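You operate a simulated robot arm through the tools that you are given. There is no shell and no other tool.

The job below is to be done with a simulated robot arm. You get a single attempt, and the scene is never put back.

TASK
Lift the dust off the rolls with strip 5, then roll strip 3.
Fine: set the gap knob to 1 first; each goes through once, unmarked; lay strip 5 on the middle of the white bars before strip 3 drops into the zinc out tray; pump and wiper stay untouched.
Where things are to end (x, y in the base frame): number five strip within 0.03 m of [0.87, -0.15].

Only the result counts: the job must be done as asked and must still hold three seconds after the hand-in. Knocking over, shifting, dropping, spilling or breaking anything else fails it.

THE ROBOT
A 7-joint arm with a two-finger parallel gripper, fixed in place. Base frame: the origin is at the foot of the arm, x ahead of it, y to its left, z up; the work surface is at about z = 0.85. Readings come in m, degrees, newtons and seconds.
Its first joint turns from -166.0 to 166.0 degrees. Payload 3.43 kg.
The TCP is the grasp point between the finger pads, 0.03 m short of the fingertips. In the tool frame z runs along the fingers and y along their closing line. The gripper opens to 0.094 m. The fingers are 0.028 m wide and 0.01 m thick; the gripper's body (0.05 by 0.096 m) begins 0.055 m behind the TCP.
Orientation is that of the tool frame in the base frame, as a unit quaternion [x, y, z, w]. With the fingers straight down and closing along the base's y, the tool's x points along the base's -x, its y along +y and its z along -z.

THE INTERFACE
- The arm moves only by the tool move_arm. Its argument "targets" is a list of rows, each a list of 6 numbers: the shift along the base's x, y, z in m, then the turn, a rotation vector about the base's x, y, z in degrees. In form: [[x, y, z, wx, wy, wz], ...]. A call has 1 to 20 rows; each row shifts and turns the commanded pose from where the row before left it. "claw" is the gripper command, from -1 (shut) to 1 (fully open), values between in proportion, set as the call begins (left out, the last holds). A row lasts 0.2 s, in which the tool goes at most 0.05 m and 8.6 degrees; a call with a longer step from one row to the next is refused whole, and so is a gripper value outside its range. Where a pose cannot be reached the arm comes as near as it can. A force on the tool above 90 N (or 10 N above the force at the start of the call, whichever is more), or a blocked arm, ends the call early, and 0.2 s more pass. The fingers move at their own pace (about 0.045 m/s each) and stop on an object; they squeeze with about 31 N. The grip force told is the motor's: it shows also when the fingers shut on nothing. Time passes only in rows, and 0.2 s behind the last, so rows that do not move let the fingers close. It gives the time, the measured TCP pose, the force on the tool (base axes), the opening and the grip force at its end, in the units of the frame above (readings bear some noise), with the torque about the TCP (base axes, N m) and any sound that the robot's microphone picked up.
- Cameras (640 x 400 px; columns grow to the right, rows downward): "scene" is fixed at [0.0484, -0.5005, 1.5204]; the picture's right is [0.61, -0.79, 0.00], its down [-0.22, -0.17, -0.96] and it looks along [0.76, 0.59, -0.27] (base axes); focal length 366 px, centre (320, 200). "wrist" rides on the gripper at [0.076, 0.014, -0.102] in the tool frame; the picture's right is [-0.18, 0.98, 0.00], its down [-0.75, -0.14, -0.64] and it looks along [-0.63, -0.12, 0.77] (tool axes); focal length 243 px, centre (320, 200). There is no depth. A picture from a camera that has moved, and an enlarged one, comes with that camera's place and axes in the base frame and with its lens.
- get_image(camera): a new picture of that camera. The clock stands still meanwhile.
- zoom(camera, box): a new picture of the part [left, top, right, bottom] of that camera's present view, enlarged. The clock stands still meanwhile.
- close_job(): hands the job in; it is judged then, once.

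Nothing tells you positions but the pictures and the camera data. Unless the task says otherwise, let go and move clear before handing in.

The tools are called after "Emit:" as name(argument=value, ...) on one line, values as JSON. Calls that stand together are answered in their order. move_arm: Moves the arm, as the interface text tells. Its arguments: {"type":"object","properties":{"targets":{"type":"array","items":{"type":"array","items":{"type":"number"}}},"claw":{"type":"number"}},"required":["targets"]} The other tools are called the same way: get_image (camera) takes a picture; zoom (camera, box) takes an enlarged picture of a part of a camera's view; close_job () hands the job in.

At the start:

```text
time_s: 0.0
position: [0.4015, 0.2572, 1.4748]
tcp_rot: [0.0, 1.0, 0.0, 0.0]
ft_force: [0.5, 0.4, -1.8]
torque: [0.03, -0.01, -0.02]
finger_gap: 0.0941
finger_force: 0.2
```

scene: 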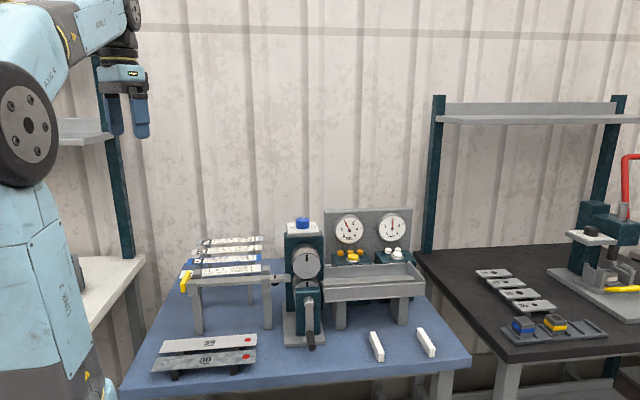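
wrist: 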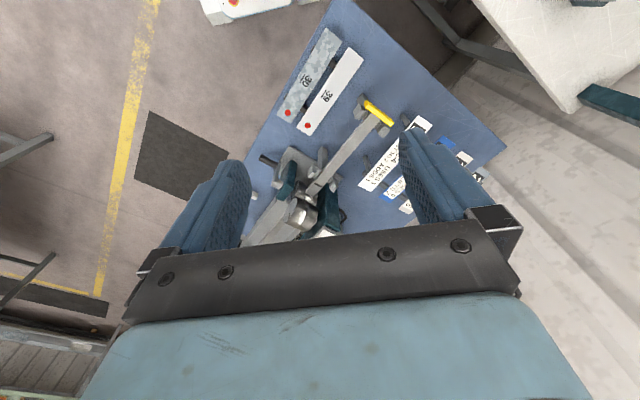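

The scene shows a small rolling mill with a knob, a table with strips on its left, an out tray on its right, two white bars in front and gauges behind. I'll zoom in to read the details before moving.

Emit:
zoom(camera="scene", box=[120, 200, 300, 312])

Emit:
zoom(camera="scene", box=[260, 200, 440, 312])

Emit:
zoom(camera="scene", box=[120, 280, 300, 392])

Emit:
zoom(camera="scene", box=[270, 280, 450, 392])

Emit:
zoom(camera="wrist", box=[240, 20, 520, 195])

```text
3.56 times, centred on (210, 256) of scene
camera zoom: at [0.0484, -0.5005, 1.5204], right [0.61, -0.79, 0.0], down [-0.22, -0.17, -0.96], along [0.76, 0.59, -0.27], focal length 1299 px, centre (711, 1)
```

zoom: 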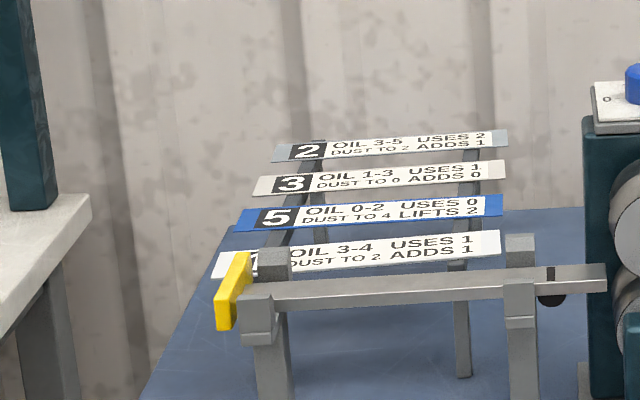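

```text
3.56 times, centred on (350, 256) of scene
camera zoom: at [0.0484, -0.5005, 1.5204], right [0.61, -0.79, 0.0], down [-0.22, -0.17, -0.96], along [0.76, 0.59, -0.27], focal length 1299 px, centre (213, 1)
```

zoom: 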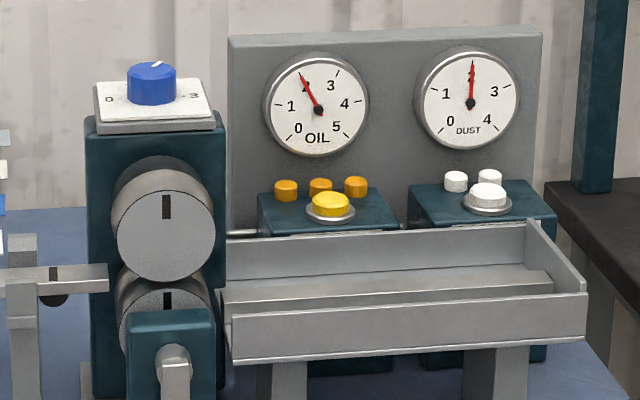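

```text
3.56 times, centred on (210, 336) of scene
camera zoom: at [0.0484, -0.5005, 1.5204], right [0.61, -0.79, 0.0], down [-0.22, -0.17, -0.96], along [0.76, 0.59, -0.27], focal length 1299 px, centre (711, -284)
```

zoom: 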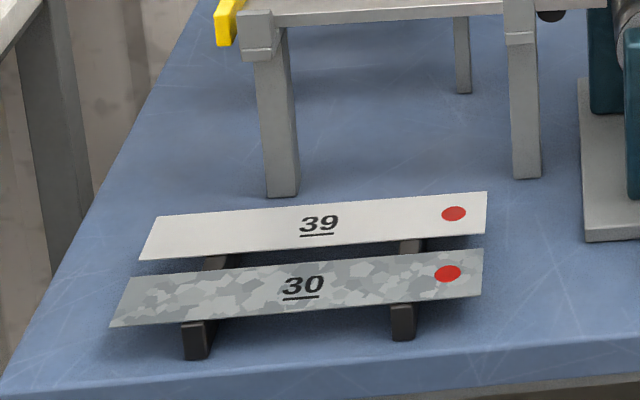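

```text
3.56 times, centred on (360, 336) of scene
camera zoom: at [0.0484, -0.5005, 1.5204], right [0.61, -0.79, 0.0], down [-0.22, -0.17, -0.96], along [0.76, 0.59, -0.27], focal length 1299 px, centre (178, -284)
```

zoom: 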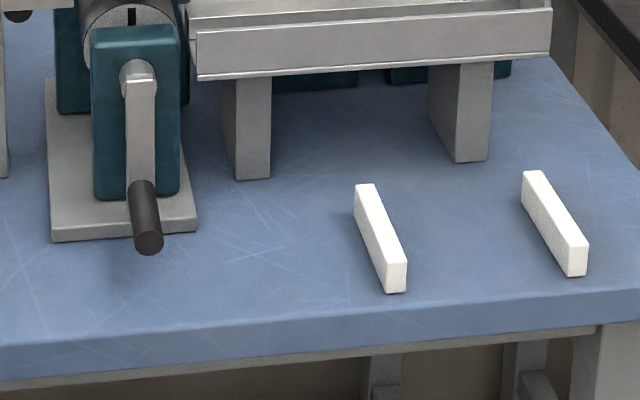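

```text
2.29 times, centred on (380, 108) of wrist
camera zoom: at [0.3255, 0.2722, 1.5762], right [0.18, 0.98, 0.0], down [0.75, -0.14, 0.64], along [0.63, -0.12, -0.77], focal length 555 px, centre (183, 411)
```

zoom: 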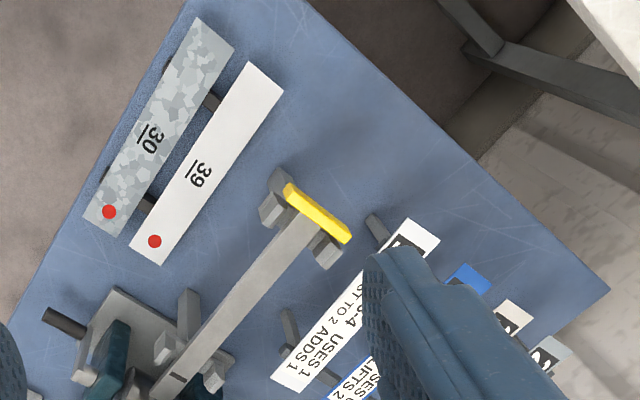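

The knob sits on top of the mill, with a crank at the front, a feed rail with a yellow end piece to its left, and the rack of strips 2, 3, 5 and one more behind that. I need finer detail on the knob, gauges and rail, so I'll zoom tighter and swing the wrist camera closer while staying high.

Emit:
zoom(camera="scene", box=[280, 210, 330, 241])

Emit:
zoom(camera="scene", box=[325, 205, 425, 268])

Emit:
zoom(camera="scene", box=[170, 230, 270, 293])

Emit:
zoom(camera="scene", box=[260, 240, 340, 290])

Emit:
move_arm(targets=[[0.02, -0.02, -0.01, 0, 0, 8.6], [0.02, -0.02, -0.02, 0, 0, 8.6], [0.02, -0.02, -0.02, 0, 0, 8.6], [0.0, -0.02, -0.02, 0, 0, 8.6], [0.0, -0.02, -0.02, 0, 0, 8.6]])

```text
12.80 times, centred on (305, 226) of scene
camera zoom: at [0.0484, -0.5005, 1.5204], right [0.61, -0.79, 0.0], down [-0.22, -0.17, -0.96], along [0.76, 0.59, -0.27], focal length 4678 px, centre (512, -126)
```

zoom: 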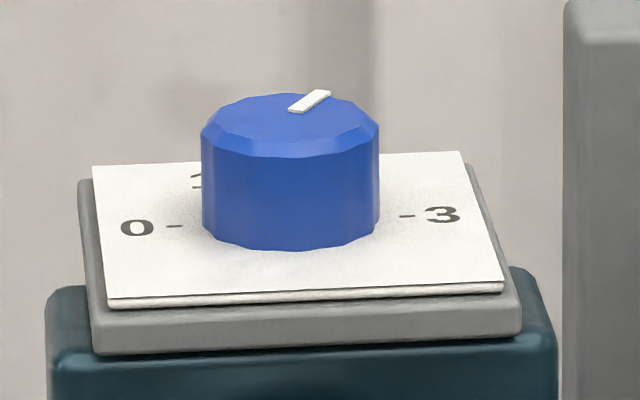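

```text
6.35 times, centred on (375, 236) of scene
camera zoom: at [0.0484, -0.5005, 1.5204], right [0.61, -0.79, 0.0], down [-0.22, -0.17, -0.96], along [0.76, 0.59, -0.27], focal length 2320 px, centre (-29, -32)
```

zoom: 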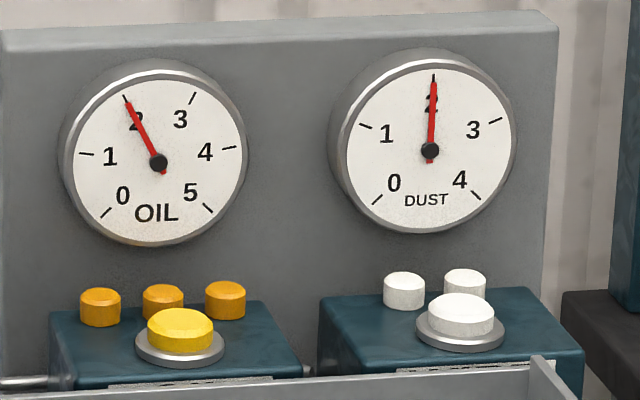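

```text
6.35 times, centred on (220, 262) of scene
camera zoom: at [0.0484, -0.5005, 1.5204], right [0.61, -0.79, 0.0], down [-0.22, -0.17, -0.96], along [0.76, 0.59, -0.27], focal length 2320 px, centre (955, -190)
```

zoom: 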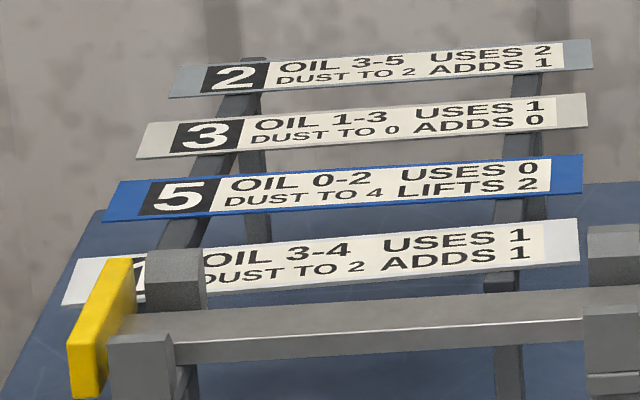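

```text
8.00 times, centred on (300, 265) of scene
camera zoom: at [0.0484, -0.5005, 1.5204], right [0.61, -0.79, 0.0], down [-0.22, -0.17, -0.96], along [0.76, 0.59, -0.27], focal length 2924 px, centre (480, -320)
```

zoom: 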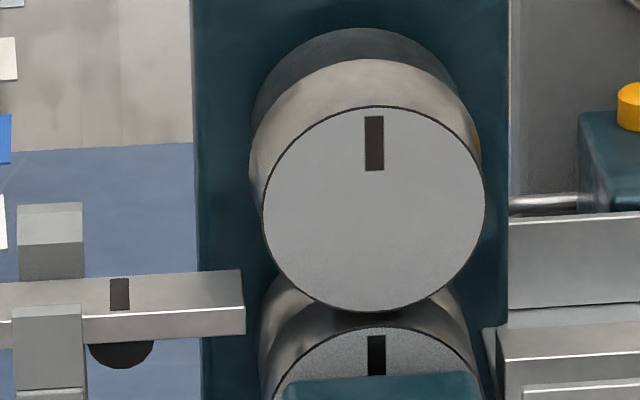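

```text
time_s: 1.2
position: [0.4615, 0.1564, 1.3848]
tcp_rot: [-0.369, 0.93, 0.001, 0.0]
ft_force: [-0.5, -0.3, -0.7]
torque: [-0.07, 0.0, 0.03]
finger_gap: 0.0939
finger_force: 0.1
```

The gap knob's pointer is at 2, oil reads 2 and dust reads 2. Strip 5 takes up to 4 dust and lifts 2, after which strip 3 can run at dust 0. Next I'll look from the wrist.

Emit:
get_image(camera="wrist")

Emit:
zoom(camera="wrist", box=[160, 0, 480, 200])

```text
taken
camera wrist: at [0.3964, 0.1155, 1.4865], right [-0.54, 0.84, 0.0], down [0.65, 0.41, 0.64], along [0.54, 0.35, -0.77], focal length 243 px, centre (320, 200)
```

wrist: 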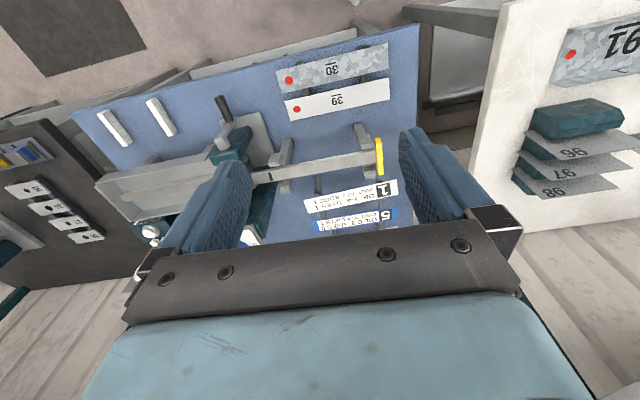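

```text
2.00 times, centred on (320, 100) of wrist
camera zoom: at [0.3964, 0.1155, 1.4865], right [-0.54, 0.84, 0.0], down [0.65, 0.41, 0.64], along [0.54, 0.35, -0.77], focal length 485 px, centre (320, 400)
```

zoom: 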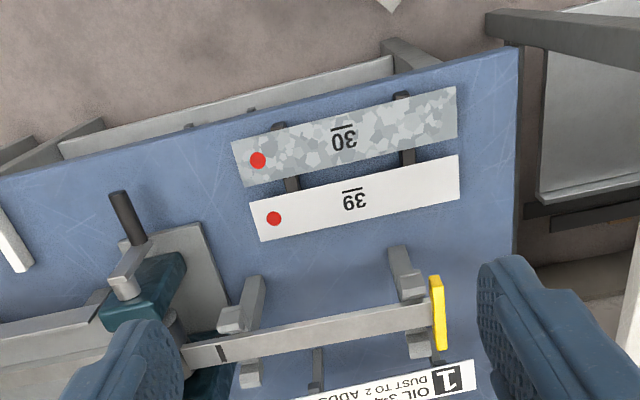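

The wrist camera sees best straight below and behind the gripper, so I'll move further over the table at a safe height for a top-down look.

Emit:
move_arm(targets=[[0.04, 0.015, 0.005, 0, 0, 0], [0.045, 0.015, 0.005, 0, 0, 0], [0.045, 0.015, 0.005, 0, 0, 0], [0.045, 0.015, 0.005, 0, 0, 0], [0.045, 0.015, 0, 0, 0, 0], [0.04, 0.01, 0, 0, 0, 0]])

Emit:
get_image(camera="wrist")

Emit:
get_image(camera="scene")

```text
time_s: 2.6
position: [0.7219, 0.2432, 1.405]
tcp_rot: [-0.367, 0.93, 0.001, 0.001]
ft_force: [-1.3, 0.4, 1.3]
torque: [-0.01, -0.05, 0.04]
finger_gap: 0.0939
finger_force: 0.1
```

```text
taken
camera wrist: at [0.6555, 0.2019, 1.5074], right [-0.54, 0.84, 0.0], down [0.65, 0.41, 0.64], along [0.54, 0.34, -0.77], focal length 243 px, centre (320, 200)
```

wrist: 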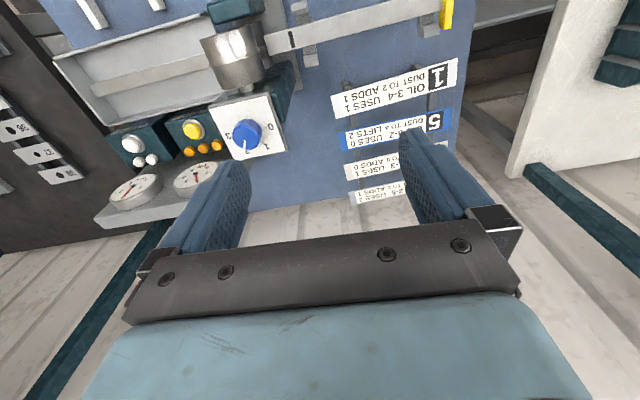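

```text
taken
```

scene: 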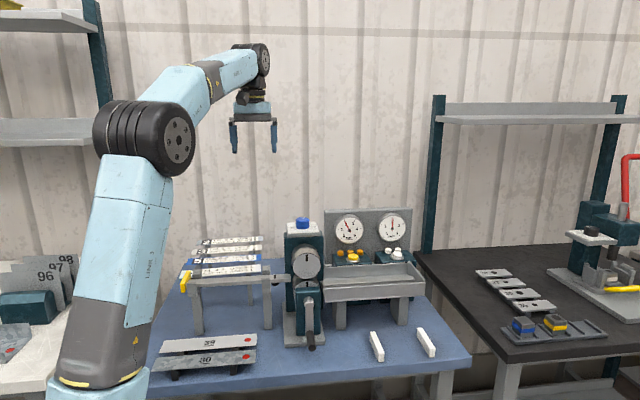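

Now I have a top-down view of the knob, rolls, rail and rack. I'll zoom for detail.

Emit:
zoom(camera="wrist", box=[180, 0, 310, 170])

Emit:
zoom(camera="wrist", box=[240, 0, 470, 144])

Emit:
zoom(camera="wrist", box=[310, 50, 470, 210])

Emit:
zoom(camera="wrist", box=[30, 0, 270, 150])

Emit:
zoom(camera="wrist", box=[190, 80, 300, 165])

```text
2.35 times, centred on (245, 85) of wrist
camera zoom: at [0.6555, 0.2019, 1.5074], right [-0.54, 0.84, 0.0], down [0.65, 0.41, 0.64], along [0.54, 0.34, -0.77], focal length 571 px, centre (496, 471)
```

zoom: 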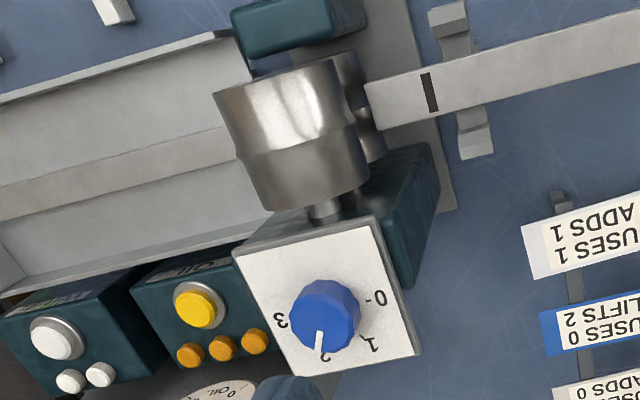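

```text
2.78 times, centred on (355, 72) of wrist
camera zoom: at [0.6555, 0.2019, 1.5074], right [-0.54, 0.84, 0.0], down [0.65, 0.41, 0.64], along [0.54, 0.34, -0.77], focal length 674 px, centre (223, 556)
```

zoom: 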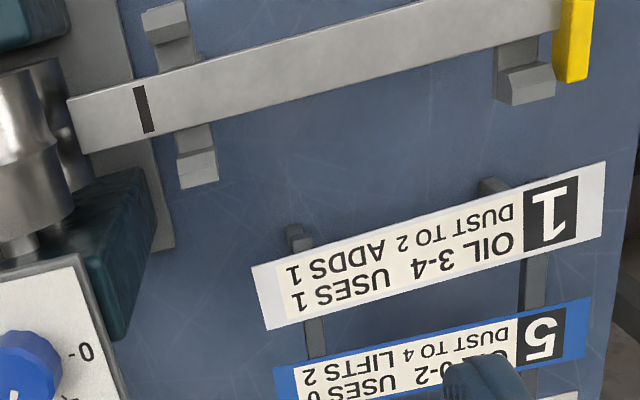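

```text
2.50 times, centred on (390, 130) of wrist
camera zoom: at [0.6555, 0.2019, 1.5074], right [-0.54, 0.84, 0.0], down [0.65, 0.41, 0.64], along [0.54, 0.34, -0.77], focal length 606 px, centre (145, 375)
```

zoom: 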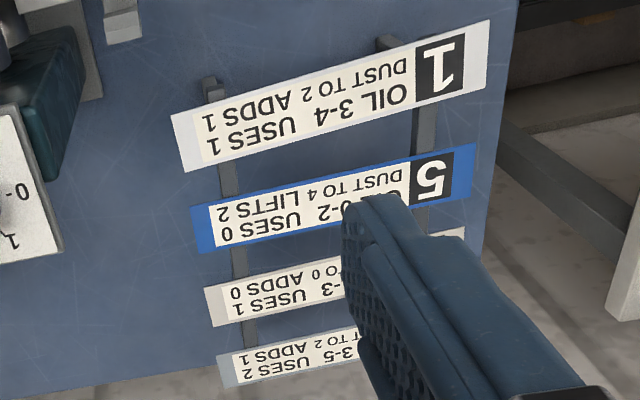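

```text
2.67 times, centred on (150, 75) of wrist
camera zoom: at [0.6555, 0.2019, 1.5074], right [-0.54, 0.84, 0.0], down [0.65, 0.41, 0.64], along [0.54, 0.34, -0.77], focal length 647 px, centre (773, 533)
```

zoom: 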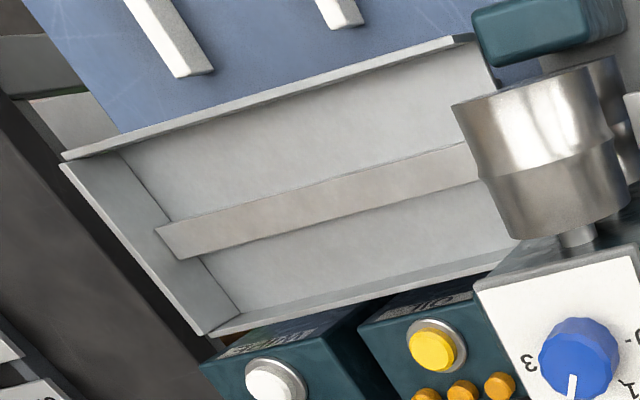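

```text
4.71 times, centred on (245, 122) of wrist
camera zoom: at [0.6555, 0.2019, 1.5074], right [-0.54, 0.84, 0.0], down [0.65, 0.41, 0.64], along [0.54, 0.34, -0.77], focal length 1142 px, centre (673, 565)
```

zoom: 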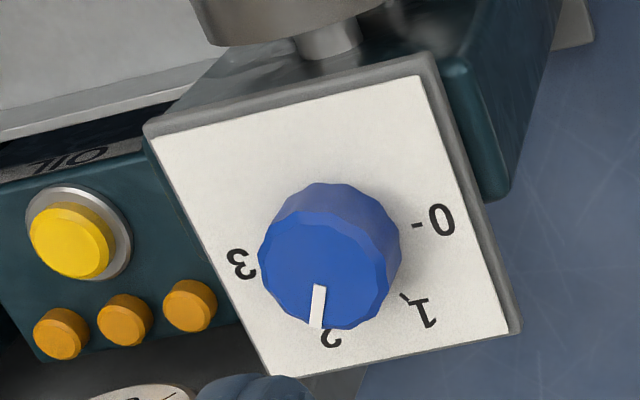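

The table runs at about 45°. Strips lie at about z = 0.98 with 0.08 m spacing, the feed rail top is at about z = 1.02, and the knob top is near (0.847, 0.19, 1.16). I'll move closer over the rail to see how feeding works.

Emit:
move_arm(targets=[[-0.0094, 0.0074, -0.041, 0, 0, 0], [-0.0094, 0.0074, -0.041, 0, 0, 0], [-0.0094, 0.0074, -0.041, 0, 0, 0], [-0.0094, 0.0074, -0.041, 0, 0, 0], [-0.0094, 0.0074, -0.036, 0, 0, 0]])

Emit:
get_image(camera="wrist")

Emit:
zoom(camera="wrist", box=[80, 0, 400, 200])

```text
time_s: 3.8
position: [0.6735, 0.2808, 1.2042]
tcp_rot: [-0.366, 0.931, 0.0, -0.001]
ft_force: [0.3, -0.8, -0.4]
torque: [0.01, 0.0, -0.02]
finger_gap: 0.0941
finger_force: 0.0
```

```text
taken
camera wrist: at [0.6086, 0.2382, 1.3067], right [-0.54, 0.84, 0.0], down [0.65, 0.41, 0.64], along [0.54, 0.34, -0.77], focal length 243 px, centre (320, 200)
```

wrist: 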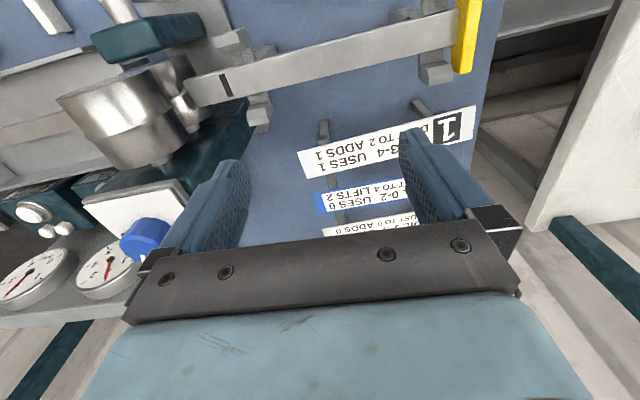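

```text
2.00 times, centred on (240, 100) of wrist
camera zoom: at [0.6086, 0.2382, 1.3067], right [-0.54, 0.84, 0.0], down [0.65, 0.41, 0.64], along [0.54, 0.34, -0.77], focal length 485 px, centre (480, 400)
```

zoom: 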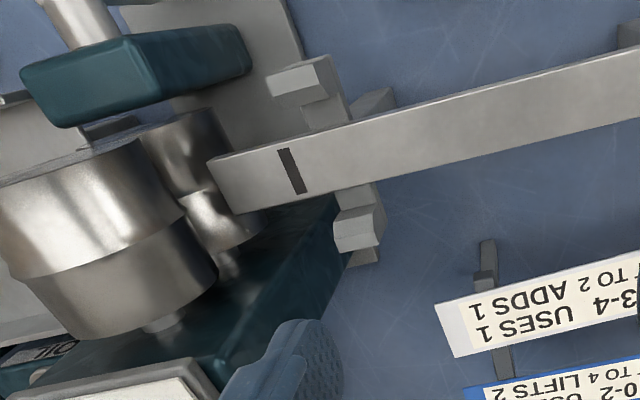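

The strip (about 0.05 m wide) should lie on the narrower rail between the chamfered guide posts. I'll look closely at the yellow end piece, the underside of the rail, and the crank.

Emit:
zoom(camera="scene", box=[172, 262, 212, 302])

Emit:
zoom(camera="scene", box=[255, 262, 335, 352])

Emit:
zoom(camera="scene", box=[315, 255, 435, 330])

Emit:
zoom(camera="wrist", box=[380, 0, 540, 100])

Emit:
zoom(camera="wrist", box=[20, 0, 300, 175])

```text
10.00 times, centred on (192, 282) of scene
camera zoom: at [0.0484, -0.5005, 1.5204], right [0.61, -0.79, 0.0], down [-0.22, -0.17, -0.96], along [0.76, 0.59, -0.27], focal length 3655 px, centre (1600, -620)
```

zoom: 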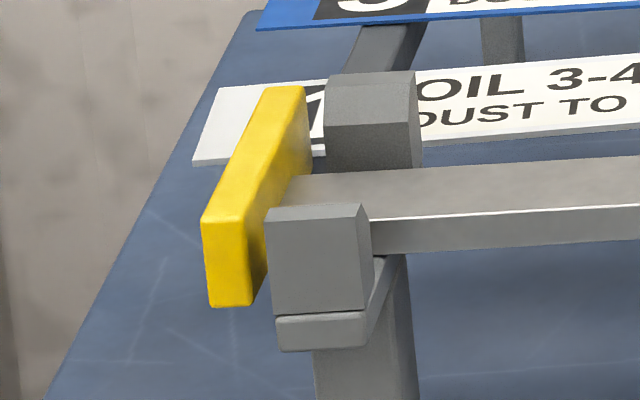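

```text
4.44 times, centred on (295, 307) of scene
camera zoom: at [0.0484, -0.5005, 1.5204], right [0.61, -0.79, 0.0], down [-0.22, -0.17, -0.96], along [0.76, 0.59, -0.27], focal length 1624 px, centre (431, -276)
```

zoom: 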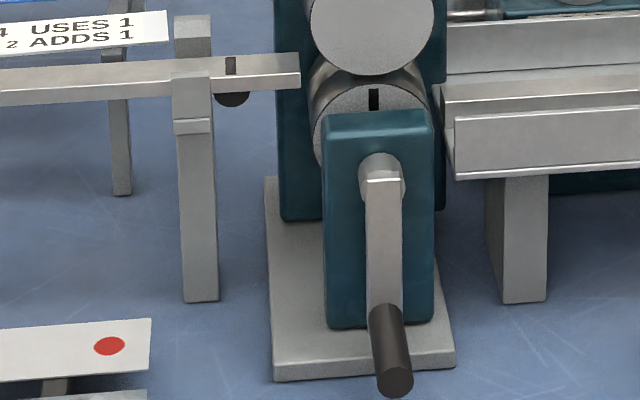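

```text
5.33 times, centred on (375, 292) of scene
camera zoom: at [0.0484, -0.5005, 1.5204], right [0.61, -0.79, 0.0], down [-0.22, -0.17, -0.96], along [0.76, 0.59, -0.27], focal length 1949 px, centre (27, -293)
```

zoom: 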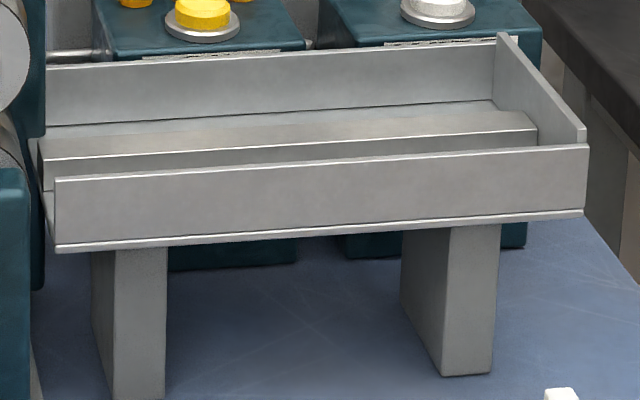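

```text
4.00 times, centred on (460, 50) of wrist
camera zoom: at [0.6086, 0.2382, 1.3067], right [-0.54, 0.84, 0.0], down [0.65, 0.41, 0.64], along [0.54, 0.34, -0.77], focal length 970 px, centre (-240, 800)
```

zoom: 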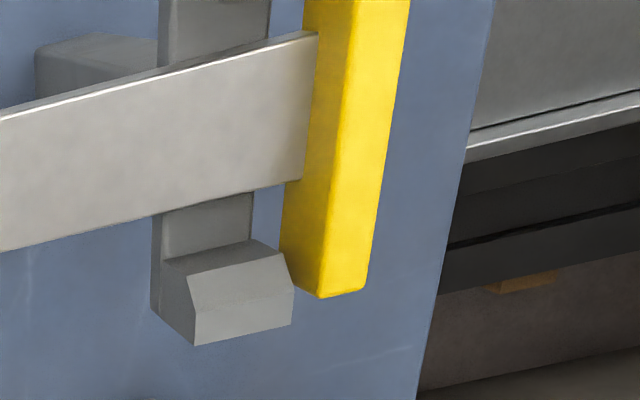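

```text
2.29 times, centred on (160, 88) of wrist
camera zoom: at [0.6086, 0.2382, 1.3067], right [-0.54, 0.84, 0.0], down [0.65, 0.41, 0.64], along [0.54, 0.34, -0.77], focal length 555 px, centre (686, 457)
```

zoom: 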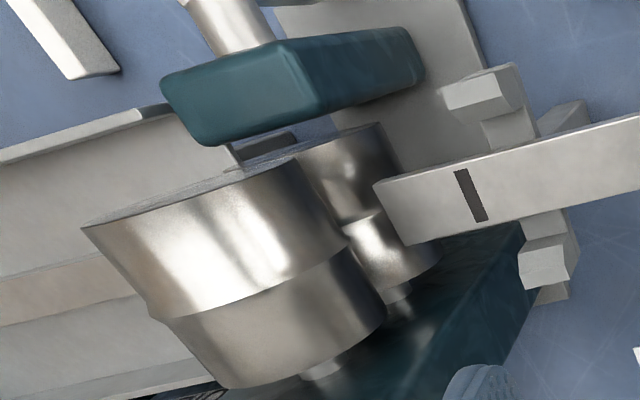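

A strip runs from the yellow backstop along the rail to the nip. The crank is on the lower roll shaft, with its handle hanging near (0.70, 0.035, 0.895). The knob comes first, so I'm moving above it with a yaw that leaves room for a +60° turn from 2 to 1.

Emit:
move_arm(targets=[[0, 0, 0.045, 0, 0, -8.5], [0.02, -0.01, 0.03, 0, 0, -8.6], [0.03, -0.017, 0.0, 0, 0, -8.6], [0.03, -0.017, 0.0, 0, 0, -8.6], [0.03, -0.017, 0.0, 0, 0, -8.6], [0.03, -0.017, 0.0, 0, 0, -8.6], [0.03, -0.015, 0.0, 0, 0, -8.5]])

Emit:
get_image(camera="wrist")

Emit:
zoom(camera="scene", box=[260, 150, 360, 250])

```text
time_s: 5.4
position: [0.8447, 0.1876, 1.2791]
tcp_rot: [0.148, 0.989, 0.0, 0.0]
ft_force: [-0.3, 0.3, 0.4]
torque: [0.02, -0.06, -0.03]
finger_gap: 0.0941
finger_force: 0.2
```

```text
taken
camera wrist: at [0.7753, 0.223, 1.382], right [0.47, 0.89, 0.0], down [0.68, -0.36, 0.64], along [0.57, -0.3, -0.77], focal length 243 px, centre (320, 200)
```

wrist: 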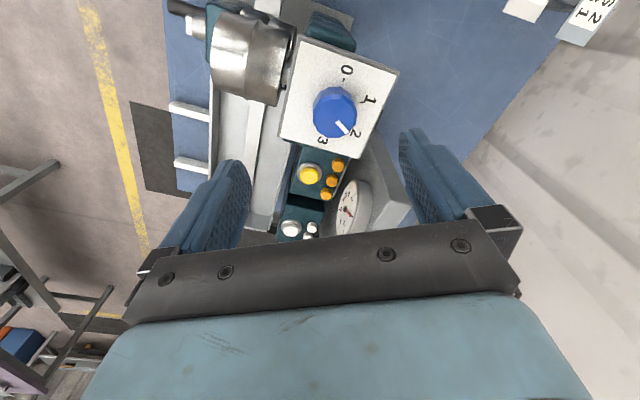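

```text
4.00 times, centred on (310, 200) of scene
camera zoom: at [0.0484, -0.5005, 1.5204], right [0.61, -0.79, 0.0], down [-0.22, -0.17, -0.96], along [0.76, 0.59, -0.27], focal length 1462 px, centre (360, 200)
```

zoom: 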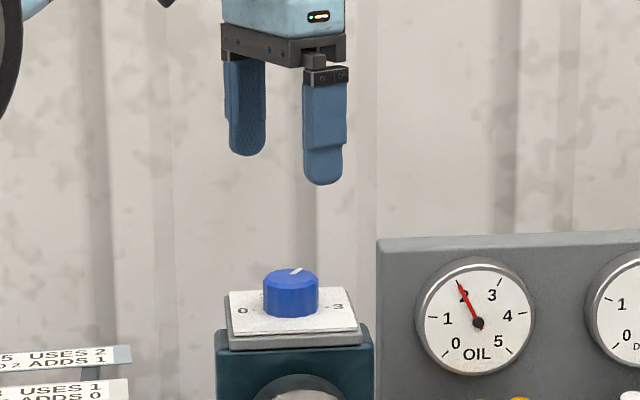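

Emit:
zoom(camera="wrist", box=[270, 30, 410, 170])

```text
2.86 times, centred on (340, 100) of wrist
camera zoom: at [0.7753, 0.223, 1.382], right [0.47, 0.89, 0.0], down [0.68, -0.36, 0.64], along [0.57, -0.3, -0.77], focal length 693 px, centre (263, 486)
```

zoom: 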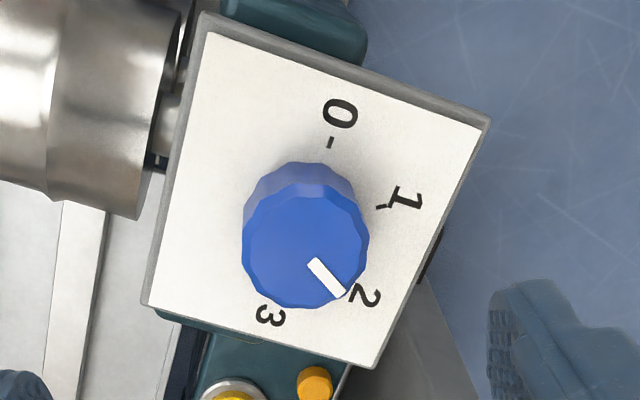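

The knob centre is about (0.858, 0.195), its top z about 1.157 and its plate about 1.135, with positions spaced 60° apart. I'll centre over it and drop to just above, then check.

Emit:
move_arm(targets=[[0.0065, 0.004, -0.03, 0, 0, 0], [0.0065, 0.0035, -0.03, 0, 0, 0], [0, 0, -0.015, 0, 0, 0]])

Emit:
get_image(camera="wrist")

Emit:
zoom(camera="scene", box=[270, 180, 340, 250])

```text
time_s: 6.2
position: [0.8571, 0.1944, 1.2037]
tcp_rot: [0.148, 0.989, 0.001, -0.001]
ft_force: [0.0, 0.5, 0.2]
torque: [-0.02, -0.02, -0.01]
finger_gap: 0.0939
finger_force: 0.1
```

```text
taken
camera wrist: at [0.7896, 0.2302, 1.3062], right [0.46, 0.89, 0.0], down [0.68, -0.36, 0.64], along [0.57, -0.3, -0.77], focal length 243 px, centre (320, 200)
```

wrist: 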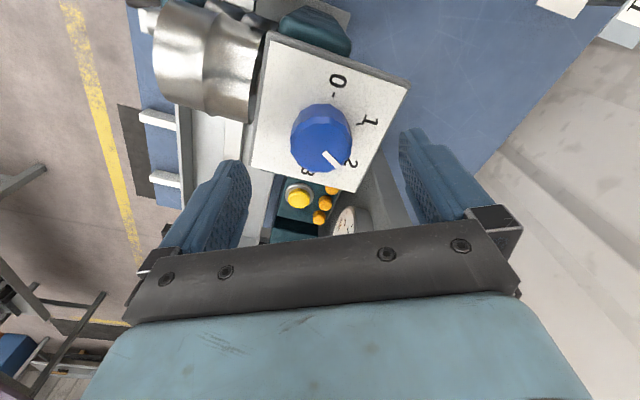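

```text
5.71 times, centred on (305, 215) of scene
camera zoom: at [0.0484, -0.5005, 1.5204], right [0.61, -0.79, 0.0], down [-0.22, -0.17, -0.96], along [0.76, 0.59, -0.27], focal length 2088 px, centre (406, 114)
```

zoom: 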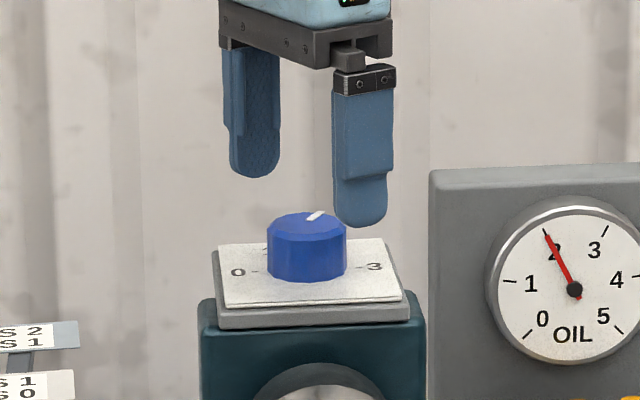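

The knob is centred between the fingers. I'll lower so the pads overlap it, then close.

Emit:
move_arm(targets=[[0, 0, -0.016, 0, 0, 0], [0, 0, -0.016, 0, 0, 0]])

Emit:
move_arm(targets=[[0, 0, 0, 0, 0, 0], [0, 0, 0, 0, 0, 0], [0, 0, 0, 0, 0, 0], [0, 0, 0, 0, 0, 0], [0, 0, 0, 0, 0, 0]], claw=-1)

Emit:
get_image(camera="wrist")

Emit:
zoom(camera="scene", box=[270, 180, 340, 250])

```text
time_s: 6.8
position: [0.8573, 0.194, 1.1723]
tcp_rot: [0.147, 0.989, 0.0, 0.0]
ft_force: [0.0, 0.6, 0.0]
torque: [-0.02, -0.02, -0.01]
finger_gap: 0.0941
finger_force: 0.1
```

```text
time_s: 8.0
position: [0.8579, 0.194, 1.1726]
tcp_rot: [0.148, 0.989, 0.0, 0.0]
ft_force: [2.8, 6.7, 1.0]
torque: [-0.03, -0.06, 0.04]
finger_gap: 0.0418
finger_force: 44.8
```

```text
taken
camera wrist: at [0.7895, 0.2308, 1.2737], right [0.46, 0.89, 0.0], down [0.68, -0.36, 0.64], along [0.57, -0.3, -0.77], focal length 243 px, centre (320, 200)
```

wrist: 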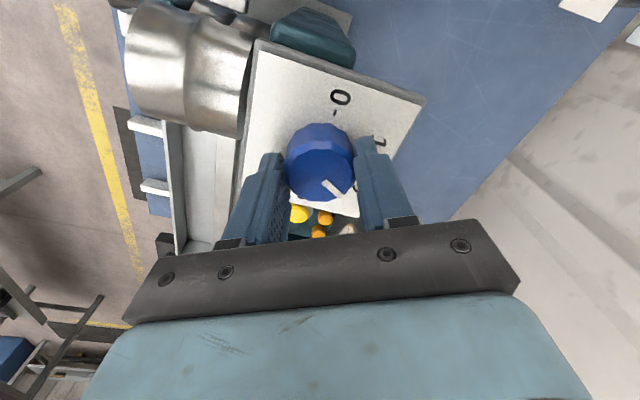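

```text
5.71 times, centred on (305, 215) of scene
camera zoom: at [0.0484, -0.5005, 1.5204], right [0.61, -0.79, 0.0], down [-0.22, -0.17, -0.96], along [0.76, 0.59, -0.27], focal length 2088 px, centre (406, 114)
```

zoom: 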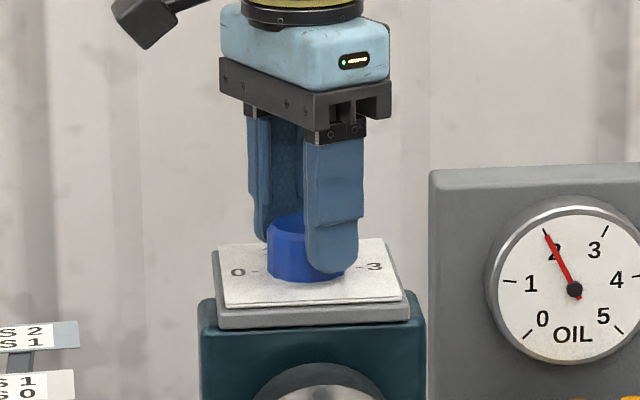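

The knob is firmly gripped (0.042 m). I'll turn it +60° from 2 to 1.

Emit:
move_arm(targets=[[0, 0, 0, 0, 0, 7.5], [0, 0, 0, 0, 0, 7.5], [0, 0, 0, 0, 0, 7.5], [0, 0, 0, 0, 0, 7.5], [0, 0, 0, 0, 0, 7.5], [0, 0, 0, 0, 0, 7.5], [0, 0, 0, 0, 0, 7.5], [0, 0, 0, 0, 0, 7.5], [0, 0, 0, 0, 0, 0]])

Emit:
get_image(camera="wrist")

Emit:
zoom(camera="scene", box=[270, 180, 340, 250])

```text
time_s: 10.0
position: [0.8586, 0.1937, 1.1709]
tcp_rot: [-0.367, 0.93, -0.001, -0.001]
ft_force: [-2.1, 1.9, -3.9]
torque: [-0.56, -0.28, -0.01]
finger_gap: 0.0417
finger_force: 44.6
```

```text
taken
camera wrist: at [0.793, 0.1527, 1.2738], right [-0.54, 0.84, 0.0], down [0.65, 0.41, 0.64], along [0.54, 0.34, -0.77], focal length 243 px, centre (320, 200)
```

wrist: 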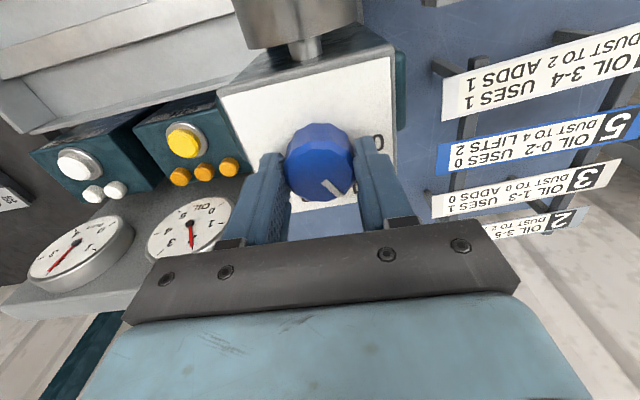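

```text
5.71 times, centred on (305, 215) of scene
camera zoom: at [0.0484, -0.5005, 1.5204], right [0.61, -0.79, 0.0], down [-0.22, -0.17, -0.96], along [0.76, 0.59, -0.27], focal length 2088 px, centre (406, 114)
```

zoom: 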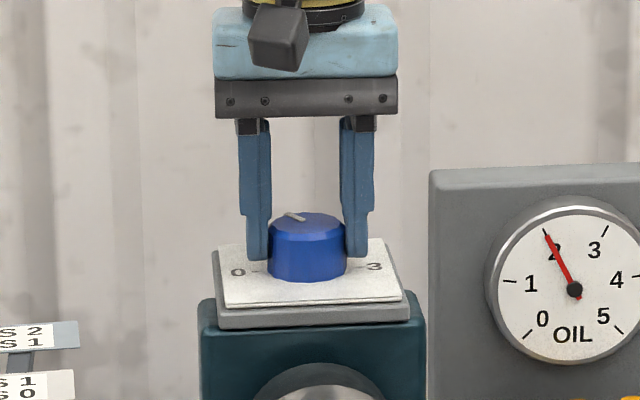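

The pointer has moved toward 1. I'll open, lift clear, and verify.

Emit:
move_arm(targets=[[0, 0, 0, 0, 0, 0], [0, 0, 0, 0, 0, 0], [0, 0, 0, 0, 0, 0], [0, 0, 0, 0, 0, 0], [0, 0, 0.04, 0, 0, 0], [0, 0, 0.045, 0, 0, 0], [0, 0, 0.045, 0, 0, 0]], claw=1)

Emit:
get_image(camera="wrist")

Emit:
zoom(camera="wrist", box=[250, 40, 390, 180])

Emit:
zoom(camera="scene", box=[280, 210, 330, 241])

```text
time_s: 11.6
position: [0.8586, 0.1938, 1.3016]
tcp_rot: [-0.367, 0.93, 0.001, -0.001]
ft_force: [0.4, -0.1, 0.4]
torque: [0.0, 0.02, 0.01]
finger_gap: 0.0939
finger_force: 0.0
```

```text
taken
camera wrist: at [0.7934, 0.1527, 1.4045], right [-0.54, 0.84, 0.0], down [0.65, 0.41, 0.64], along [0.54, 0.34, -0.77], focal length 243 px, centre (320, 200)
```

wrist: 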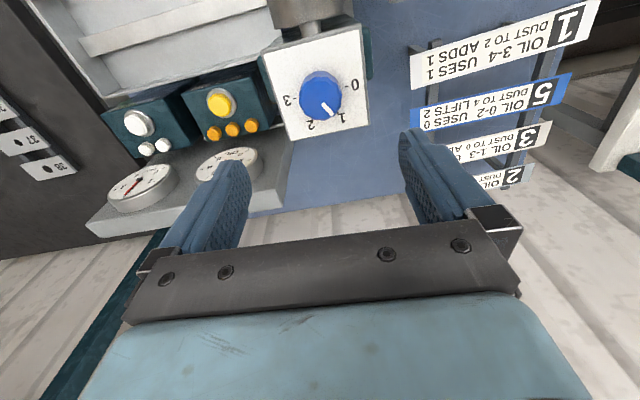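

```text
2.86 times, centred on (320, 110) of wrist
camera zoom: at [0.7934, 0.1527, 1.4045], right [-0.54, 0.84, 0.0], down [0.65, 0.41, 0.64], along [0.54, 0.34, -0.77], focal length 693 px, centre (320, 457)
```

zoom: 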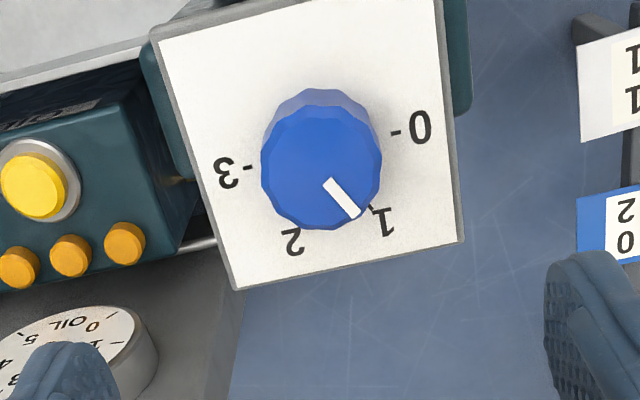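

```text
12.80 times, centred on (305, 226) of scene
camera zoom: at [0.0484, -0.5005, 1.5204], right [0.61, -0.79, 0.0], down [-0.22, -0.17, -0.96], along [0.76, 0.59, -0.27], focal length 4678 px, centre (512, -126)
```

zoom: 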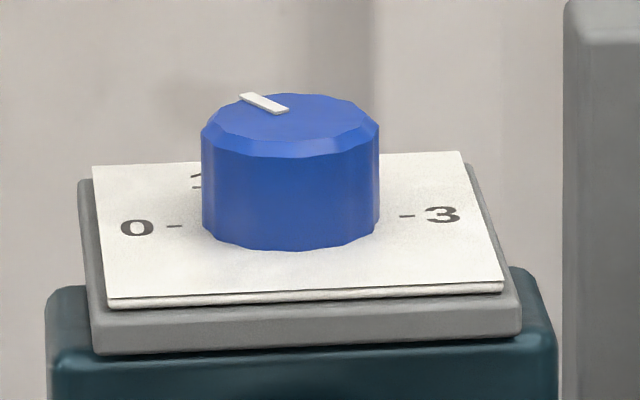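

The knob is at 1. Next is strip 5: I'll zoom for its position, then move over it with the fingers closing across its width.

Emit:
zoom(camera="wrist", box=[400, 0, 620, 200])

Emit:
move_arm(targets=[[-0.01, 0.03, 0.0, 0, 0, -8.6], [-0.01, 0.03, 0.0, 0, 0, -8.6], [-0.01, 0.03, 0.0, 0, 0, -8.6], [-0.01, 0.03, 0.0, 0, 0, -8.6], [-0.01, 0.03, -0.01, 0, 0, -8.6], [-0.01, 0.03, -0.02, 0, 0, -8.6], [-0.01, 0.03, -0.02, 0, 0, -8.6], [-0.01, 0.03, -0.02, 0, 0, -8.6], [-0.01, 0.02, -0.02, 0, 0, -8.6], [-0.004, 0.014, -0.02, 0, 0, -8.6], [0, 0, 0, 0, 0, -3]])

Emit:
get_image(camera="wrist")

Emit:
get_image(camera="scene")

```text
2.00 times, centred on (510, 100) of wrist
camera zoom: at [0.7934, 0.1527, 1.4045], right [-0.54, 0.84, 0.0], down [0.65, 0.41, 0.64], along [0.54, 0.34, -0.77], focal length 485 px, centre (-60, 400)
```

zoom: 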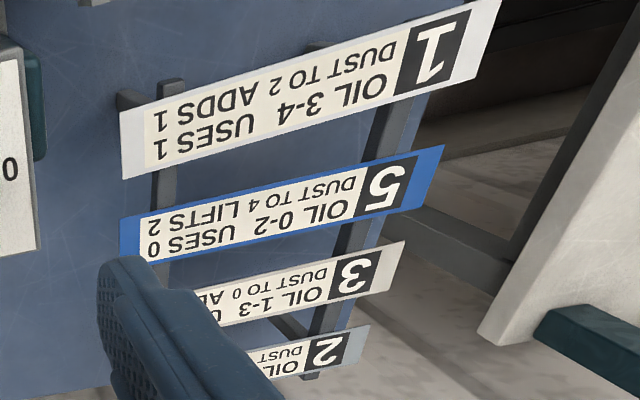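

```text
time_s: 14.0
position: [0.7638, 0.4683, 1.1917]
tcp_rot: [0.391, 0.92, -0.001, 0.0]
ft_force: [0.7, 0.0, 0.2]
torque: [0.0, -0.01, 0.01]
finger_gap: 0.0939
finger_force: 0.0
```

```text
taken
camera wrist: at [0.7212, 0.5338, 1.294], right [0.84, 0.55, 0.0], down [0.42, -0.64, 0.64], along [0.35, -0.54, -0.77], focal length 243 px, centre (320, 200)
```

wrist: 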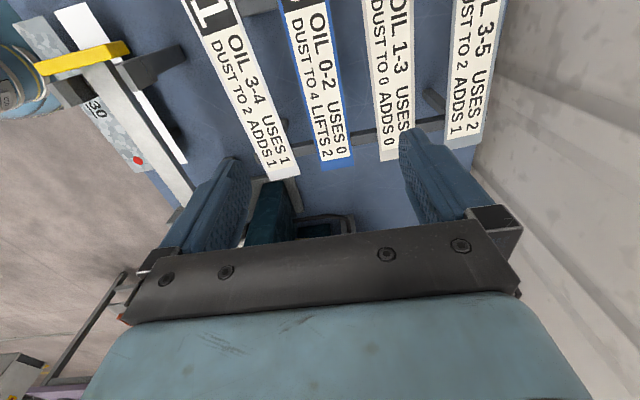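

```text
taken
```

scene: 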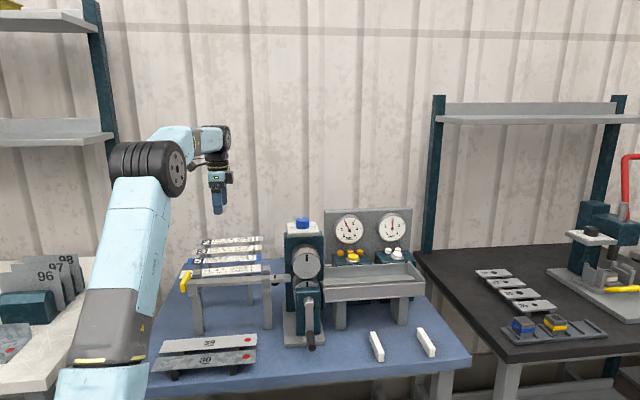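

Emit:
zoom(camera="wrist", box=[200, 0, 440, 190])

Emit:
zoom(camera="wrist", box=[20, 0, 260, 220])

```text
2.11 times, centred on (320, 95) of wrist
camera zoom: at [0.7212, 0.5338, 1.294], right [0.84, 0.55, 0.0], down [0.42, -0.64, 0.64], along [0.35, -0.54, -0.77], focal length 511 px, centre (320, 421)
```

zoom: 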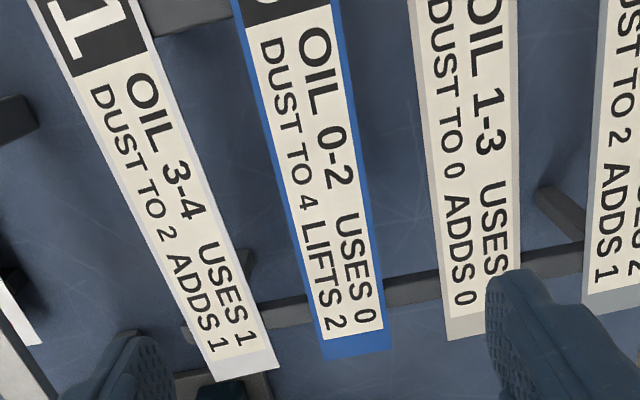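

```text
1.82 times, centred on (140, 110) of wrist
camera zoom: at [0.7212, 0.5338, 1.294], right [0.84, 0.55, 0.0], down [0.42, -0.64, 0.64], along [0.35, -0.54, -0.77], focal length 441 px, centre (647, 364)
```

zoom: 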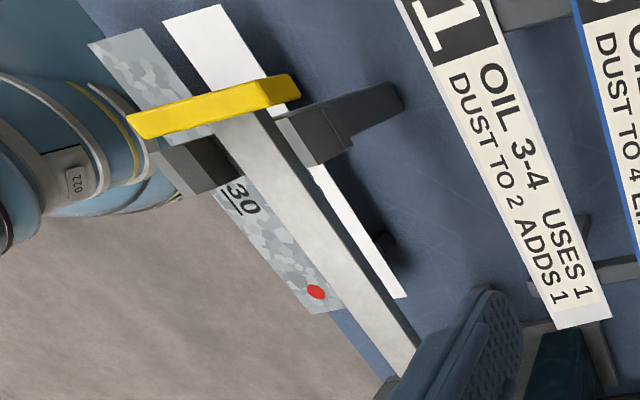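

Strip 5's centre is at about (0.7645, 0.4687), z about 0.98, which matches where the tool is. Before gripping it I'll survey the feed rail from above to get its exact line and the post positions.

Emit:
move_arm(targets=[[-0.0165, -0.034, 0.02, 0, 0, 0], [-0.0165, -0.034, 0.02, 0, 0, 0], [-0.0165, -0.034, 0.02, 0, 0, 0], [-0.0165, -0.034, 0.0, 0, 0, 0], [-0.0165, -0.034, 0.0, 0, 0, 0], [-0.0165, -0.034, 0.0, 0, 0, 0]])

Emit:
get_image(camera="wrist")

Emit:
zoom(camera="wrist", box=[200, 0, 440, 150])

Emit:
zoom(camera="wrist", box=[230, 100, 410, 230])

```text
time_s: 15.4
position: [0.6642, 0.264, 1.251]
tcp_rot: [0.391, 0.92, -0.001, -0.001]
ft_force: [-0.1, -0.2, -0.4]
torque: [-0.03, -0.01, -0.02]
finger_gap: 0.0942
finger_force: 0.1
```

```text
taken
camera wrist: at [0.622, 0.3295, 1.3536], right [0.83, 0.55, 0.0], down [0.42, -0.64, 0.64], along [0.35, -0.54, -0.77], focal length 243 px, centre (320, 200)
```

wrist: 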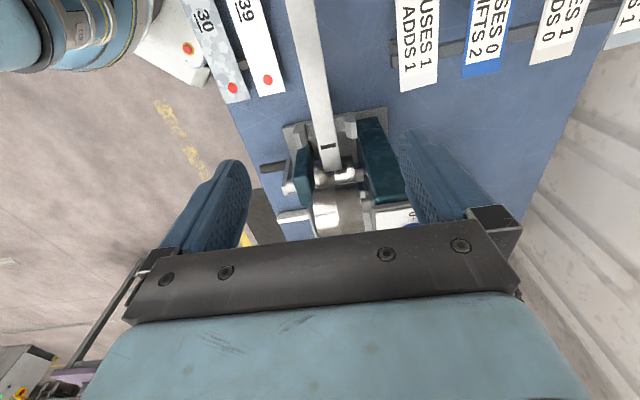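

```text
2.67 times, centred on (320, 75) of wrist
camera zoom: at [0.622, 0.3295, 1.3536], right [0.83, 0.55, 0.0], down [0.42, -0.64, 0.64], along [0.35, -0.54, -0.77], focal length 647 px, centre (320, 533)
```

zoom: 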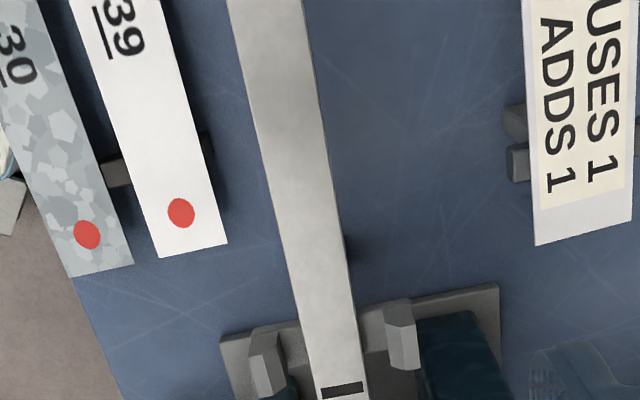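

```text
3.08 times, centred on (320, 165) of wrist
camera zoom: at [0.622, 0.3295, 1.3536], right [0.83, 0.55, 0.0], down [0.42, -0.64, 0.64], along [0.35, -0.54, -0.77], focal length 746 px, centre (320, 308)
```

zoom: 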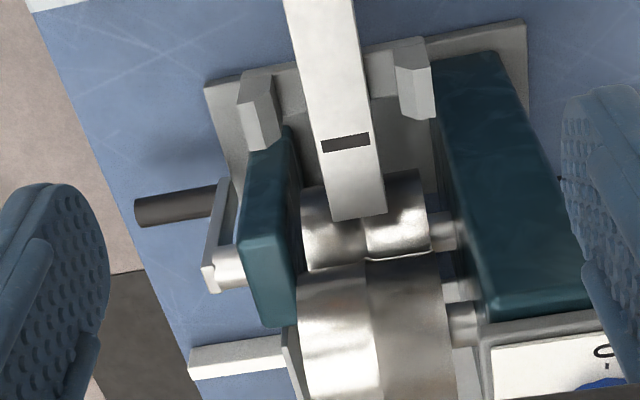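

The rail's centreline is well fixed now: machine axes at 45°, rail end about (0.760, 0.160), nip about 0.044 m beyond it. The roll-side posts leave s = 0.18 to 0.33 free for the fingers. I'll go over strip 5 gripping about 0.038 m toward its number end, with a part-opened gripper to clear its neighbours.

Emit:
move_arm(targets=[[0.012, 0.0385, 0.0, 0, 0, 0], [0.012, 0.0385, 0.0, 0, 0, 0], [0.012, 0.0385, -0.01, 0, 0, 0], [0.012, 0.0385, -0.03, 0, 0, 0], [0.012, 0.0385, -0.03, 0, 0, 1], [0.0128, 0.0385, -0.03, 0, 0, 1]], claw=0.53)

Emit:
get_image(camera="wrist")

Emit:
zoom(camera="wrist", box=[200, 0, 440, 220])

```text
refused: row 4 steps farther than a row can; nothing moved
```

```text
taken
camera wrist: at [0.622, 0.3295, 1.3536], right [0.83, 0.55, 0.0], down [0.42, -0.64, 0.64], along [0.35, -0.54, -0.77], focal length 243 px, centre (320, 200)
```

wrist: 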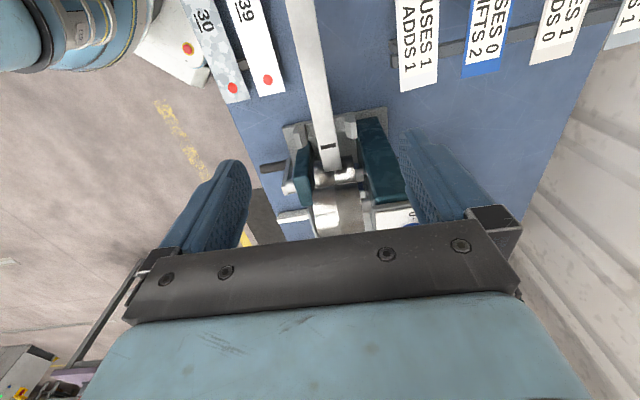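

```text
1.82 times, centred on (320, 110) of wrist
camera zoom: at [0.622, 0.3295, 1.3536], right [0.83, 0.55, 0.0], down [0.42, -0.64, 0.64], along [0.35, -0.54, -0.77], focal length 441 px, centre (320, 364)
```

zoom: 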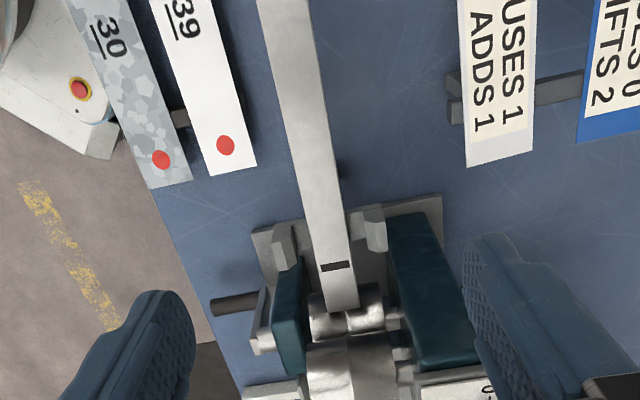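

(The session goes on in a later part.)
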